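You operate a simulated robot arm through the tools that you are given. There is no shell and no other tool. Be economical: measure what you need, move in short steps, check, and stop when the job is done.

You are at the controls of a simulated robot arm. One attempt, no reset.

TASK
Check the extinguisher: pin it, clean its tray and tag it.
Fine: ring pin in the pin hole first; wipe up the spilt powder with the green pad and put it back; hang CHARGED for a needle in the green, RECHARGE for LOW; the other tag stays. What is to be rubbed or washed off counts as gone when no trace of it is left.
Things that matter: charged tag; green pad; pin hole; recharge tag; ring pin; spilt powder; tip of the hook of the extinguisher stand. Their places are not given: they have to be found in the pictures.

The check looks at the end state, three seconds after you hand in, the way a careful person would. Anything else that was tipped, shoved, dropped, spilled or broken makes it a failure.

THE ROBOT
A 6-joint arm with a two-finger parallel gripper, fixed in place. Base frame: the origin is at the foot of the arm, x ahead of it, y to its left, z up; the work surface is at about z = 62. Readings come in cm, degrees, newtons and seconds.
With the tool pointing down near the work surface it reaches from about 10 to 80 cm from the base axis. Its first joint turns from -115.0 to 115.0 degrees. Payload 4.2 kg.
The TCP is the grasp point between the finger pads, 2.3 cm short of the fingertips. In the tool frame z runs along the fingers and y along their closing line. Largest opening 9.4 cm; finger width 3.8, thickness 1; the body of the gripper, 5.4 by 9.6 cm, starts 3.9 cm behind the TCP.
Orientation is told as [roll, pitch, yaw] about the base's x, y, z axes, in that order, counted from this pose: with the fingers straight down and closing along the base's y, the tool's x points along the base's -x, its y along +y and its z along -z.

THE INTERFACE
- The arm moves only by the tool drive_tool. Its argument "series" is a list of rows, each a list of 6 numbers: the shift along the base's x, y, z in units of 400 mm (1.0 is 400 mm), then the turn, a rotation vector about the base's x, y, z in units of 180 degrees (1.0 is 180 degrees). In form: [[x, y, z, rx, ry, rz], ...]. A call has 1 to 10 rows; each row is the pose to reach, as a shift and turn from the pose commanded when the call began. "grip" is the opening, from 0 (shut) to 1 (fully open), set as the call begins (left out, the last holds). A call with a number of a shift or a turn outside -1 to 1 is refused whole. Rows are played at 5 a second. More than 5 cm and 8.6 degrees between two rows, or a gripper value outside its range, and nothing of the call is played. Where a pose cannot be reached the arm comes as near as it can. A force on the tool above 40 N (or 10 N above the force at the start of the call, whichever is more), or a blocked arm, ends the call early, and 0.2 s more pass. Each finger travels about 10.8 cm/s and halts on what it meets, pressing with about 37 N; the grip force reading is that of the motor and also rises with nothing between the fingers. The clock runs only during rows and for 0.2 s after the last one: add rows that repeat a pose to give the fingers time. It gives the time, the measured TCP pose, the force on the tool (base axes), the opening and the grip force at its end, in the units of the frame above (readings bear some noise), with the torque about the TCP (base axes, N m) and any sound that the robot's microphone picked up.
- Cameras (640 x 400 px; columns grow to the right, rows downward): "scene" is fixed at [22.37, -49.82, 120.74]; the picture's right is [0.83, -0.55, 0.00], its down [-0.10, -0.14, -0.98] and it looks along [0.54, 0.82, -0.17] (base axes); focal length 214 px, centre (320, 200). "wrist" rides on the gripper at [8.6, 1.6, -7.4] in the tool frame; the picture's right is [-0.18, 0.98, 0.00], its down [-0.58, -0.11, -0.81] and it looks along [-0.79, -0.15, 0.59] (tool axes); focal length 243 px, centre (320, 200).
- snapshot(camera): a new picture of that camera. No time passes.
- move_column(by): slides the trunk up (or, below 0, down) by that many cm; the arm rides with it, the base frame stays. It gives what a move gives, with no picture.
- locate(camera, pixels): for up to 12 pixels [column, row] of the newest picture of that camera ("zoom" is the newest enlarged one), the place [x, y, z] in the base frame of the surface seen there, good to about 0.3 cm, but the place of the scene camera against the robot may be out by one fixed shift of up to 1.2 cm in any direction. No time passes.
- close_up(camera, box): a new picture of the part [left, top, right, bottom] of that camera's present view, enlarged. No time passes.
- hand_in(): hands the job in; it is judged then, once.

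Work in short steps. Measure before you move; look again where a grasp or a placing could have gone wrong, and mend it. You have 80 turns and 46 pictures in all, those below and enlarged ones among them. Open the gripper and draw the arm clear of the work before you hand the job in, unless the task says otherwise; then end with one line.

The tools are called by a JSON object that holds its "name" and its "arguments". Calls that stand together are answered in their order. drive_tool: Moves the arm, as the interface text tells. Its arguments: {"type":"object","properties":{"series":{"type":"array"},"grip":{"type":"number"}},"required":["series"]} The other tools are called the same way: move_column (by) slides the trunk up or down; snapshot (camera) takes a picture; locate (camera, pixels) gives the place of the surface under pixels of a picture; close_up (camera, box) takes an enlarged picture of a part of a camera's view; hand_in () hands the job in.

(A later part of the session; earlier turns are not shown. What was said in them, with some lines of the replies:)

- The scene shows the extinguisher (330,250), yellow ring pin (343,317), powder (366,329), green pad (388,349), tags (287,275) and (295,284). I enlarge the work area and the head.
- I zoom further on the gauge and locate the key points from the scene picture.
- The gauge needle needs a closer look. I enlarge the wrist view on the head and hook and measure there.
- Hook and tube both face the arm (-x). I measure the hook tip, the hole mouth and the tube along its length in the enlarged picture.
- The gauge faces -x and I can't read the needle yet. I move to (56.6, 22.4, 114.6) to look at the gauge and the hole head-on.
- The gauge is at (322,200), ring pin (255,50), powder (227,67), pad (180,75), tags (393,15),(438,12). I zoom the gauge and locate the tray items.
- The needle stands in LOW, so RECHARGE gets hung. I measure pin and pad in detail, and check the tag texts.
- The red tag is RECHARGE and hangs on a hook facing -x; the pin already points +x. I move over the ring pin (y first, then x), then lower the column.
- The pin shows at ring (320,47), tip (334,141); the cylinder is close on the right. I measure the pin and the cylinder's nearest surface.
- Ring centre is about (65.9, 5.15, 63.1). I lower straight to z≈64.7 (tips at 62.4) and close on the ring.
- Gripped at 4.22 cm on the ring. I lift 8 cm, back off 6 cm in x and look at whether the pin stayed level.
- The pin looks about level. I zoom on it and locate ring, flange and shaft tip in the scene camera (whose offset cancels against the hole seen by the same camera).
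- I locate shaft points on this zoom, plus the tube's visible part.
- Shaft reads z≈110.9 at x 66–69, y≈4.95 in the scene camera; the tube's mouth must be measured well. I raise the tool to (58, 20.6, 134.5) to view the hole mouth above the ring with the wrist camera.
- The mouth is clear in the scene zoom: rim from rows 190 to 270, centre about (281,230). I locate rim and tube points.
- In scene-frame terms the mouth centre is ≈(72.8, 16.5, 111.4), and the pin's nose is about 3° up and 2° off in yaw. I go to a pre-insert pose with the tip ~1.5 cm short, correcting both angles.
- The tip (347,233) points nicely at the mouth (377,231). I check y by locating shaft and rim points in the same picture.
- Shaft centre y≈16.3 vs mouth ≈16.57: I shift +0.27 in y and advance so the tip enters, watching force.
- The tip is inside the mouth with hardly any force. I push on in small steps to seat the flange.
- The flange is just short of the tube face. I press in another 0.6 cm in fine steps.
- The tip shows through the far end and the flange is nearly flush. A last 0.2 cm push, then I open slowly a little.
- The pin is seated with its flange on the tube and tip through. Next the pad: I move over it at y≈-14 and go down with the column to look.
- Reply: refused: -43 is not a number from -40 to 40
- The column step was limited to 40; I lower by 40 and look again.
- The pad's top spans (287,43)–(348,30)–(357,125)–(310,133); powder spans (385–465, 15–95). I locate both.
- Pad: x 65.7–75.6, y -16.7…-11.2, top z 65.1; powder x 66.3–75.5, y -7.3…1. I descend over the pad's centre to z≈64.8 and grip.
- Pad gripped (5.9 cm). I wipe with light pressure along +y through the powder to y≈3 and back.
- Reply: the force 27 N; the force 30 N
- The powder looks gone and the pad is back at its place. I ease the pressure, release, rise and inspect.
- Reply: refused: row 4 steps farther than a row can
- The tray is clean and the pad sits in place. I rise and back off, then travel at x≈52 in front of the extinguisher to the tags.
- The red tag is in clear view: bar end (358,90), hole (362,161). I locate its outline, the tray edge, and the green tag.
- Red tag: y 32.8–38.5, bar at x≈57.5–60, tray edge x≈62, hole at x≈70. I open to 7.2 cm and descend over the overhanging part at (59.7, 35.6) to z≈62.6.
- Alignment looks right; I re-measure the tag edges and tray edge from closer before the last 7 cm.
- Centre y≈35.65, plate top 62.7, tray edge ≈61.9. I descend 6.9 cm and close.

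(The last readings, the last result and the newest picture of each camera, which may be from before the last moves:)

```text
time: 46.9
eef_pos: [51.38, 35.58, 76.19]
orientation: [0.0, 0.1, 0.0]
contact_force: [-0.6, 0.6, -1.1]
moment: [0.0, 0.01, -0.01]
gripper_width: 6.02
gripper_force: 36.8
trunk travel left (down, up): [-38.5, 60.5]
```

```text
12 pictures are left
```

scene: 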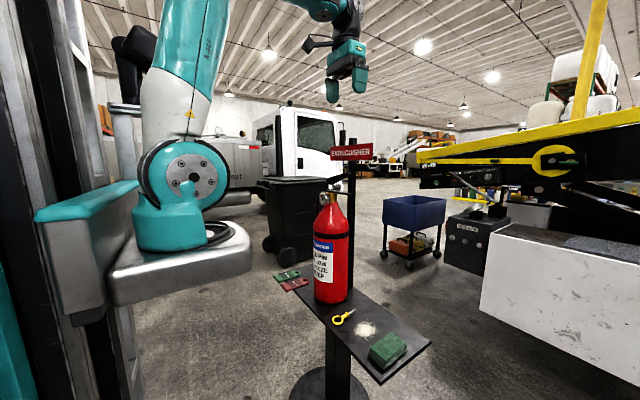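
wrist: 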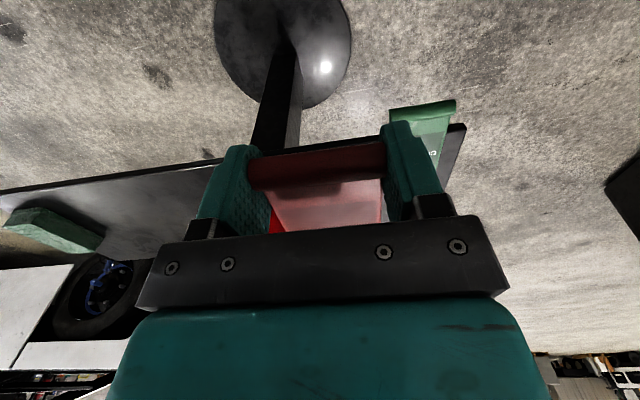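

Tag held firmly at 6.0 cm; the green tag is undisturbed. I raise the column 40, then travel to y≈2 while pitching the tool so that the tag stands upright.

{"name": "move_column", "arguments": {"by": 40}}

{"name": "drive_tool", "arguments": {"series": [[-0.05, -0.084, 0, 0, -0.045, 0], [-0.1, -0.168, 0, 0, -0.09, 0], [-0.12, -0.252, 0, 0, -0.135, 0], [-0.12, -0.336, 0, 0, -0.18, 0], [-0.12, -0.42, 0, 0, -0.225, 0], [-0.12, -0.504, 0, 0, -0.27, 0], [-0.12, -0.588, 0, 0, -0.315, 0], [-0.12, -0.672, 0, 0, -0.36, 0], [-0.12, -0.756, 0, 0, -0.405, 0], [-0.12, -0.84, 0, 0, -0.45, 0]]}}

{"name": "snapshot", "arguments": {"camera": "scene"}}

```text
time: 50.7
eef_pos: [51.52, 35.67, 116.18]
orientation: [0.1, 0.1, -0.1]
contact_force: [-0.9, -1.3, 0.0]
moment: [0.0, 0.01, 0.02]
gripper_width: 6.03
gripper_force: 36.9
trunk travel left (down, up): [-78.5, 20.5]
```

```text
time: 52.9
eef_pos: [53.07, 13.81, 117.42]
orientation: [2.7, -81.2, -5.0]
contact_force: [1.8, 4.8, 0.6]
moment: [-0.05, 0.1, -0.22]
gripper_width: 6.01
gripper_force: 37.0
out of reach, approached as far as the arm can: row 7, 8, 9, 10
trunk travel left (down, up): [-78.5, 20.5]
```

```text
11 pictures are left
```

scene: 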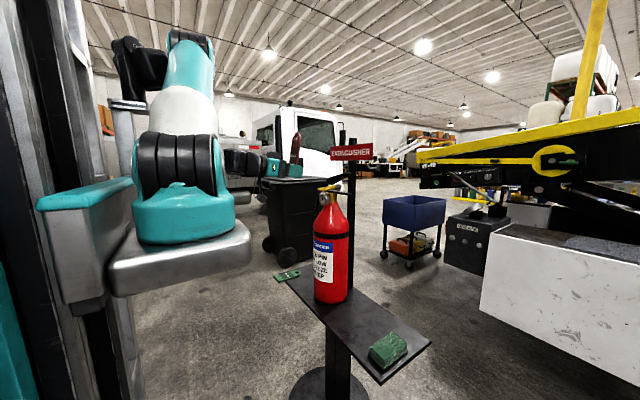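

The arm ran out of reach (folded too tightly near the base). I lower the column 25 to give the arm room, then ask for a null move to see the pose it holds.

{"name": "move_column", "arguments": {"by": -25}}

{"name": "drive_tool", "arguments": {"series": [[0, 0, 0, 0, 0, 0]]}}

```text
time: 55.5
eef_pos: [53.02, 13.33, 92.43]
orientation: [2.7, -80.9, -5.1]
contact_force: [0.5, 0.6, -0.4]
moment: [0.01, 0.0, -0.02]
gripper_width: 6.04
gripper_force: 37.1
trunk travel left (down, up): [-53.5, 45.5]
```

```text
time: 55.9
eef_pos: [53.07, 13.28, 92.45]
orientation: [2.6, -81.0, -5.0]
contact_force: [0.4, 0.5, -0.4]
moment: [-0.02, -0.01, 0.0]
gripper_width: 6.02
gripper_force: 37.2
trunk travel left (down, up): [-53.5, 45.5]
```

The command tracks the held pose. I move the arm up 18 cm and to y≈1.

{"name": "drive_tool", "arguments": {"series": [[0, -0.03, 0.08, 0, 0, 0], [0, -0.06, 0.16, 0, 0, 0], [0, -0.1, 0.24, 0, 0, 0], [0, -0.14, 0.32, 0, 0, 0], [0, -0.19, 0.4, 0, 0, 0], [0, -0.25, 0.44, 0, 0, 0], [0, -0.31, 0.44, 0, 0, 0], [0, -0.31, 0.44, 0, 0, 0]]}}

```text
time: 57.7
eef_pos: [53.08, 2.83, 111.12]
orientation: [-0.3, -80.8, 0.3]
contact_force: [0.3, -0.7, -0.7]
moment: [0.01, -0.01, -0.01]
gripper_width: 6.03
gripper_force: 37.0
out of reach, approached as far as the arm can: row 1, 2, 3, 4, 5, 6, 7, 8
trunk travel left (down, up): [-53.5, 45.5]
```

Near the goal orientation now. I move forward to x≈60 and finish the pitch to -90°.

{"name": "drive_tool", "arguments": {"series": [[0.06, 0, 0, 0, 0, 0], [0.12, 0, 0, 0, 0, 0], [0.175, 0, 0, 0, -0.02, 0], [0.175, 0, 0, 0, -0.051, 0], [0.175, 0, 0, 0, -0.051, 0]]}}

{"name": "snapshot", "arguments": {"camera": "scene"}}

```text
time: 58.9
eef_pos: [59.95, 2.91, 111.23]
orientation: [176.3, -89.7, -176.4]
contact_force: [-0.2, 0.0, -1.3]
moment: [0.0, -0.01, 0.0]
gripper_width: 6.0
gripper_force: 36.8
trunk travel left (down, up): [-53.5, 45.5]
```

```text
10 pictures are left
```

scene: 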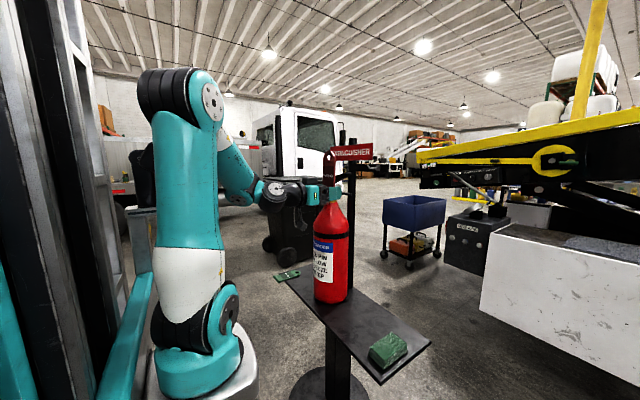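

Tool points ahead and the tag stands upright. I yaw +15° (keeps the hand off the levers) and shift to y=4, z≈108.5 while still back at x≈66.

{"name": "drive_tool", "arguments": {"series": [[0, 0.027, -0.03, 0, 0, 0.042], [0, 0.027, -0.06, 0, 0, 0.083], [0.08, 0.027, -0.065, 0, 0, 0.083], [0.15, 0.027, -0.065, 0, 0, 0.083], [0.25, 0.027, -0.065, 0, 0, 0.083], [0.25, 0.027, -0.065, 0, 0, 0.083]]}}

{"name": "close_up", "arguments": {"camera": "scene", "box": [332, 135, 396, 207]}}

```text
time: 60.3
eef_pos: [70.04, 4.02, 108.54]
orientation: [-171.0, -89.8, -174.2]
contact_force: [-0.3, -0.2, -1.2]
moment: [0.04, 0.02, -0.03]
gripper_width: 6.04
gripper_force: 36.4
trunk travel left (down, up): [-53.5, 45.5]
```

```text
5.56 times, centred on (364, 171) of scene
```

zoom: 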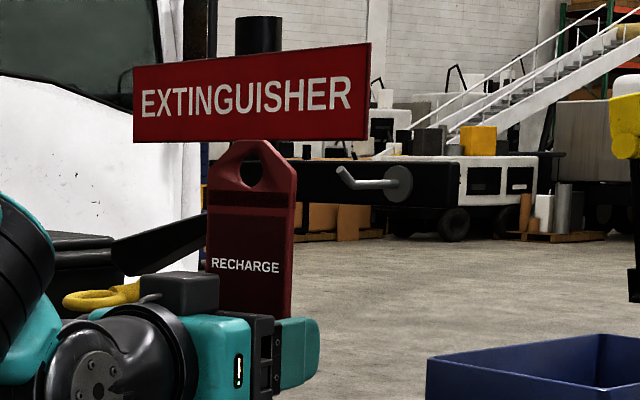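

The tag is upright and the hook visible: tip (338,170), rod to disk (397,184); tag hole at (248,173). I locate those, plus the dark box at (180,290).

{"name": "locate", "arguments": {"camera": "zoom", "pixels": [[340, 169], [343, 176], [350, 183], [365, 185], [385, 184], [398, 184], [236, 173], [258, 186], [250, 155], [180, 290], [205, 275], [240, 130]]}}

{"name": "close_up", "arguments": {"camera": "scene", "box": [344, 157, 384, 182]}}

```text
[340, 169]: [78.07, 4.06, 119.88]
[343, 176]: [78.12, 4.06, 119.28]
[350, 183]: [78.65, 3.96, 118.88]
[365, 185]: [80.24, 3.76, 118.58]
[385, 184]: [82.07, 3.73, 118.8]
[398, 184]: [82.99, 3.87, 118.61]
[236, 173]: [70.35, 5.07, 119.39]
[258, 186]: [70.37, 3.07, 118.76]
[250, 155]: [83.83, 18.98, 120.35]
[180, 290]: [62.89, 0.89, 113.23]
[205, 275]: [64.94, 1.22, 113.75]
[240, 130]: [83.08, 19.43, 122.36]
```

```text
16.00 times, centred on (364, 170) of scene
```

zoom: 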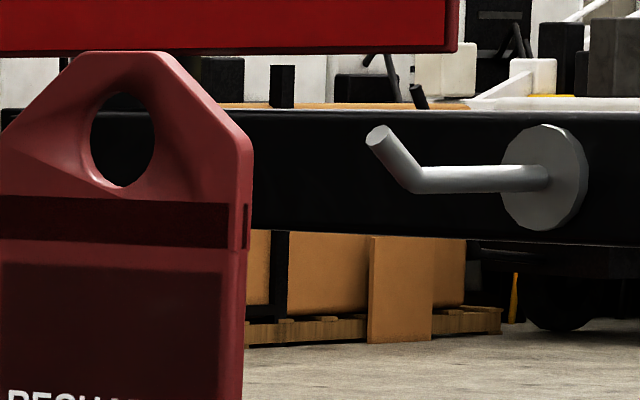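

Scene-frame geometry: hole centre (70.35, 3.97, 119.67), Ø≈1.95; hook tip end (77.9, 4.1, 119.63), rod at z≈118.65. They are aligned; I advance 6.2 cm and check.

{"name": "drive_tool", "arguments": {"series": [[0.05, 0.002, 0, 0, 0, 0], [0.1, 0.003, 0, 0, 0, 0], [0.13, 0.003, 0, 0, 0, 0], [0.155, 0.003, 0, 0, 0, 0], [0.155, 0.003, 0, 0, 0, 0]]}}

{"name": "close_up", "arguments": {"camera": "scene", "box": [336, 150, 392, 185]}}

```text
time: 61.5
eef_pos: [76.12, 4.14, 108.41]
orientation: [174.9, -89.9, -160.1]
contact_force: [-0.7, -0.5, -0.4]
moment: [0.0, 0.03, 0.03]
gripper_width: 6.04
gripper_force: 36.9
trunk travel left (down, up): [-53.5, 45.5]
```

```text
11.43 times, centred on (364, 168) of scene
```

zoom: 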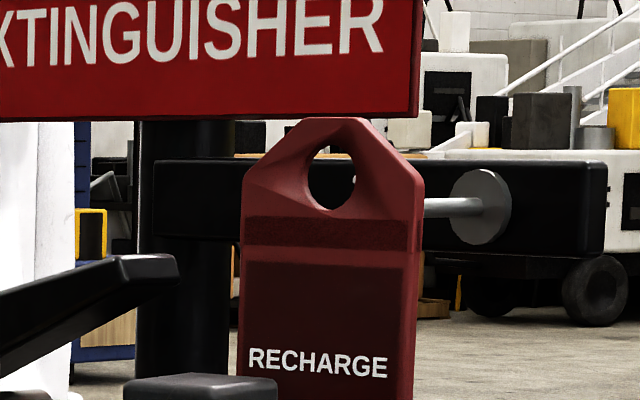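

The tip edge shows inside the hole at (354,180). I thread on: forward 3.3 cm with gradual lowering of 0.85 cm to follow the bend.

{"name": "drive_tool", "arguments": {"series": [[0.0225, 0, 0, 0, 0, 0], [0.035, 0, 0, 0, 0, 0], [0.045, 0, -0.006, 0, 0, 0], [0.054, 0, -0.011, 0, 0, 0], [0.0625, 0, -0.015, 0, 0, 0], [0.0725, 0, -0.018, 0, 0, 0], [0.0825, 0, -0.021, 0, 0, 0]]}}

{"name": "close_up", "arguments": {"camera": "scene", "box": [336, 150, 392, 185]}}

```text
time: 63.1
eef_pos: [79.45, 4.14, 107.68]
orientation: [174.6, -89.8, -159.7]
contact_force: [-0.2, -0.4, -1.0]
moment: [-0.01, -0.01, 0.0]
gripper_width: 6.05
gripper_force: 37.0
trunk travel left (down, up): [-53.5, 45.5]
```

```text
11.43 times, centred on (364, 168) of scene
```

zoom: 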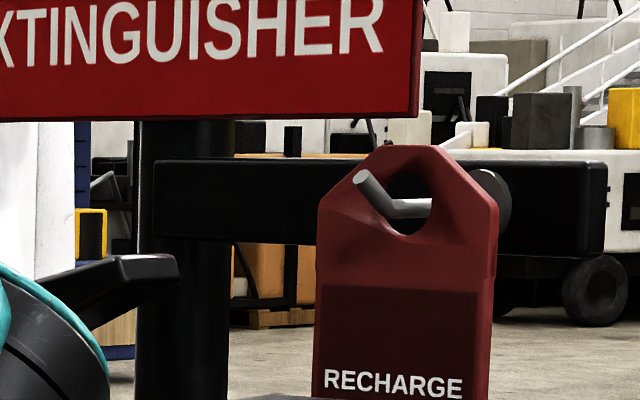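

The hook passes through the hole. I lower 0.7 cm so the hole's top comes to rest on the rod.

{"name": "drive_tool", "arguments": {"series": [[0.004, 0, -0.006, 0, 0, 0], [0.004, 0, -0.012, 0, 0, 0], [0.004, 0, -0.017, 0, 0, 0], [0.004, 0, -0.017, 0, 0, 0]]}}

{"name": "close_up", "arguments": {"camera": "scene", "box": [336, 150, 392, 185]}}

```text
time: 64.1
eef_pos: [79.68, 4.14, 107.2]
orientation: [178.8, -89.8, -164.1]
contact_force: [0.2, -0.5, 0.7]
moment: [-0.03, -0.05, -0.03]
gripper_width: 6.03
gripper_force: 37.2
trunk travel left (down, up): [-53.5, 45.5]
```

```text
11.43 times, centred on (364, 168) of scene
```

zoom: 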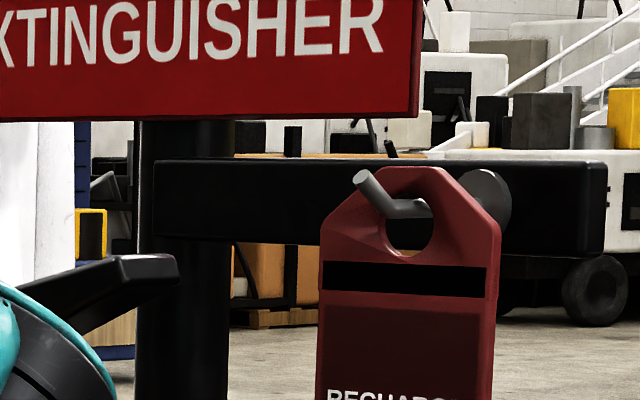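

The rod lies at the top of the hole. I open to 7.2 cm and then back off along the tool axis.

{"name": "drive_tool", "arguments": {"series": [[0, 0, 0, 0, 0, 0], [0, 0, 0, 0, 0, 0], [0, 0, 0, 0, 0, 0]], "grip": 0.766}}

{"name": "drive_tool", "arguments": {"series": [[-0.04, -0.011, 0, 0, 0, 0], [-0.09, -0.024, 0, 0, 0, 0], [-0.15, -0.04, 0, 0, 0, 0], [-0.23, -0.06, 0, 0, 0, 0], [-0.32, -0.085, 0, 0, 0, 0], [-0.41, -0.11, 0, 0, 0, 0], [-0.48, -0.128, 0, 0, 0, 0], [-0.48, -0.128, 0, 0, 0, 0]]}}

{"name": "snapshot", "arguments": {"camera": "scene"}}

{"name": "close_up", "arguments": {"camera": "scene", "box": [312, 150, 392, 200]}}

```text
time: 64.9
eef_pos: [79.72, 4.06, 107.07]
orientation: [179.1, -89.8, -164.3]
contact_force: [0.0, 0.4, 0.5]
moment: [-0.02, 0.02, -0.01]
gripper_width: 7.19
gripper_force: 0.1
trunk travel left (down, up): [-53.5, 45.5]
```

```text
time: 66.7
eef_pos: [61.76, -0.84, 107.83]
orientation: [-177.3, -89.9, -167.8]
contact_force: [0.2, -0.3, 0.2]
moment: [0.04, -0.01, 0.03]
gripper_width: 7.2
gripper_force: 0.2
out of reach, approached as far as the arm can: row 7, 8
trunk travel left (down, up): [-53.5, 45.5]
```

```text
4 pictures are left
```

scene: 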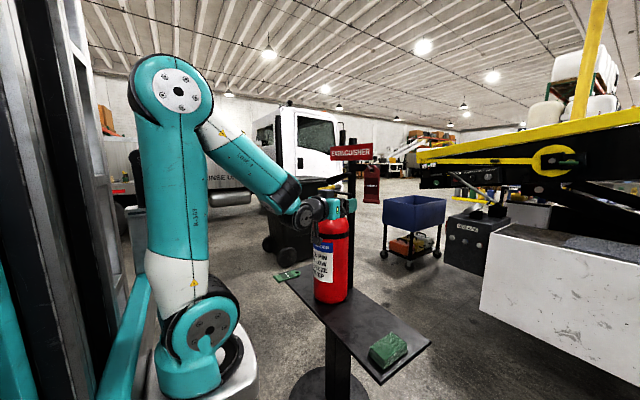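

```text
8.00 times, centred on (352, 175) of scene
```

zoom: 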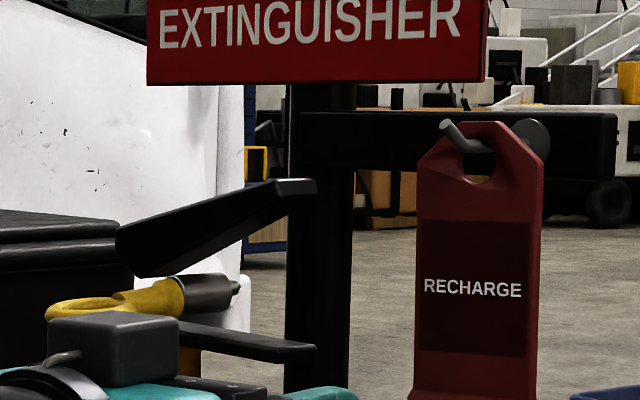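

The RECHARGE tag hangs freely and the pin is in place. I draw the arm well clear to -y and take a last look.

{"name": "drive_tool", "arguments": {"series": [[0, -0.09, 0, 0, 0, 0], [0, -0.18, 0, 0, 0, 0], [0, -0.28, 0, 0, 0, 0], [0, -0.38, 0.02, 0, 0, 0], [0, -0.48, 0.04, 0, 0, 0], [0, -0.48, 0.04, 0, 0, 0]]}}

{"name": "snapshot", "arguments": {"camera": "scene"}}

{"name": "close_up", "arguments": {"camera": "scene", "box": [260, 250, 440, 390]}}

```text
time: 68.1
eef_pos: [61.77, -20.04, 109.47]
orientation: [-171.1, -89.8, -174.1]
contact_force: [-1.0, -0.6, 0.2]
moment: [0.01, 0.01, 0.0]
gripper_width: 7.18
gripper_force: 0.0
out of reach, approached as far as the arm can: row 1, 2
trunk travel left (down, up): [-53.5, 45.5]
```

```text
2 pictures are left
```

scene: 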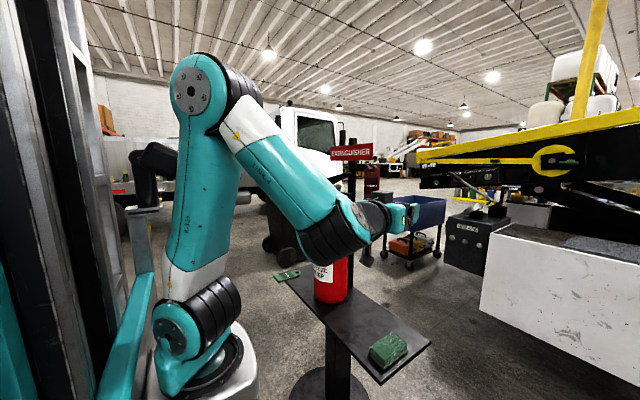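

```text
2.86 times, centred on (350, 320) of scene
```

zoom: 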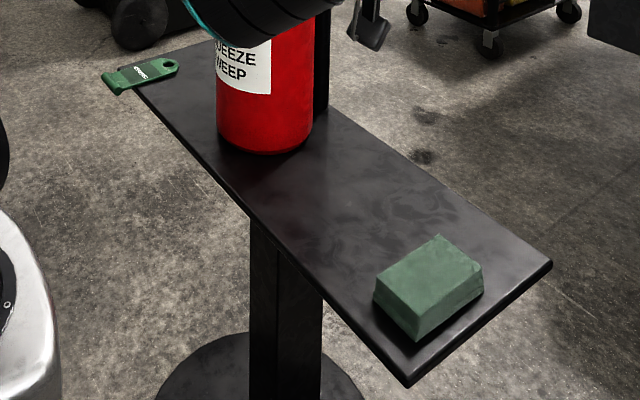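

The tray is clean, the pad is back in its place and the green CHARGED tag hasn't moved. The arm is clear, so I hand in.

{"name": "hand_in", "arguments": {}}

```text
The job is handed in.
```

The ring pin is seated in the pin hole, the spilt powder is wiped up with no trace visible and the green pad is back in its place. The needle read LOW, so RECHARGE hangs on the hook and CHARGED was left where it lay.
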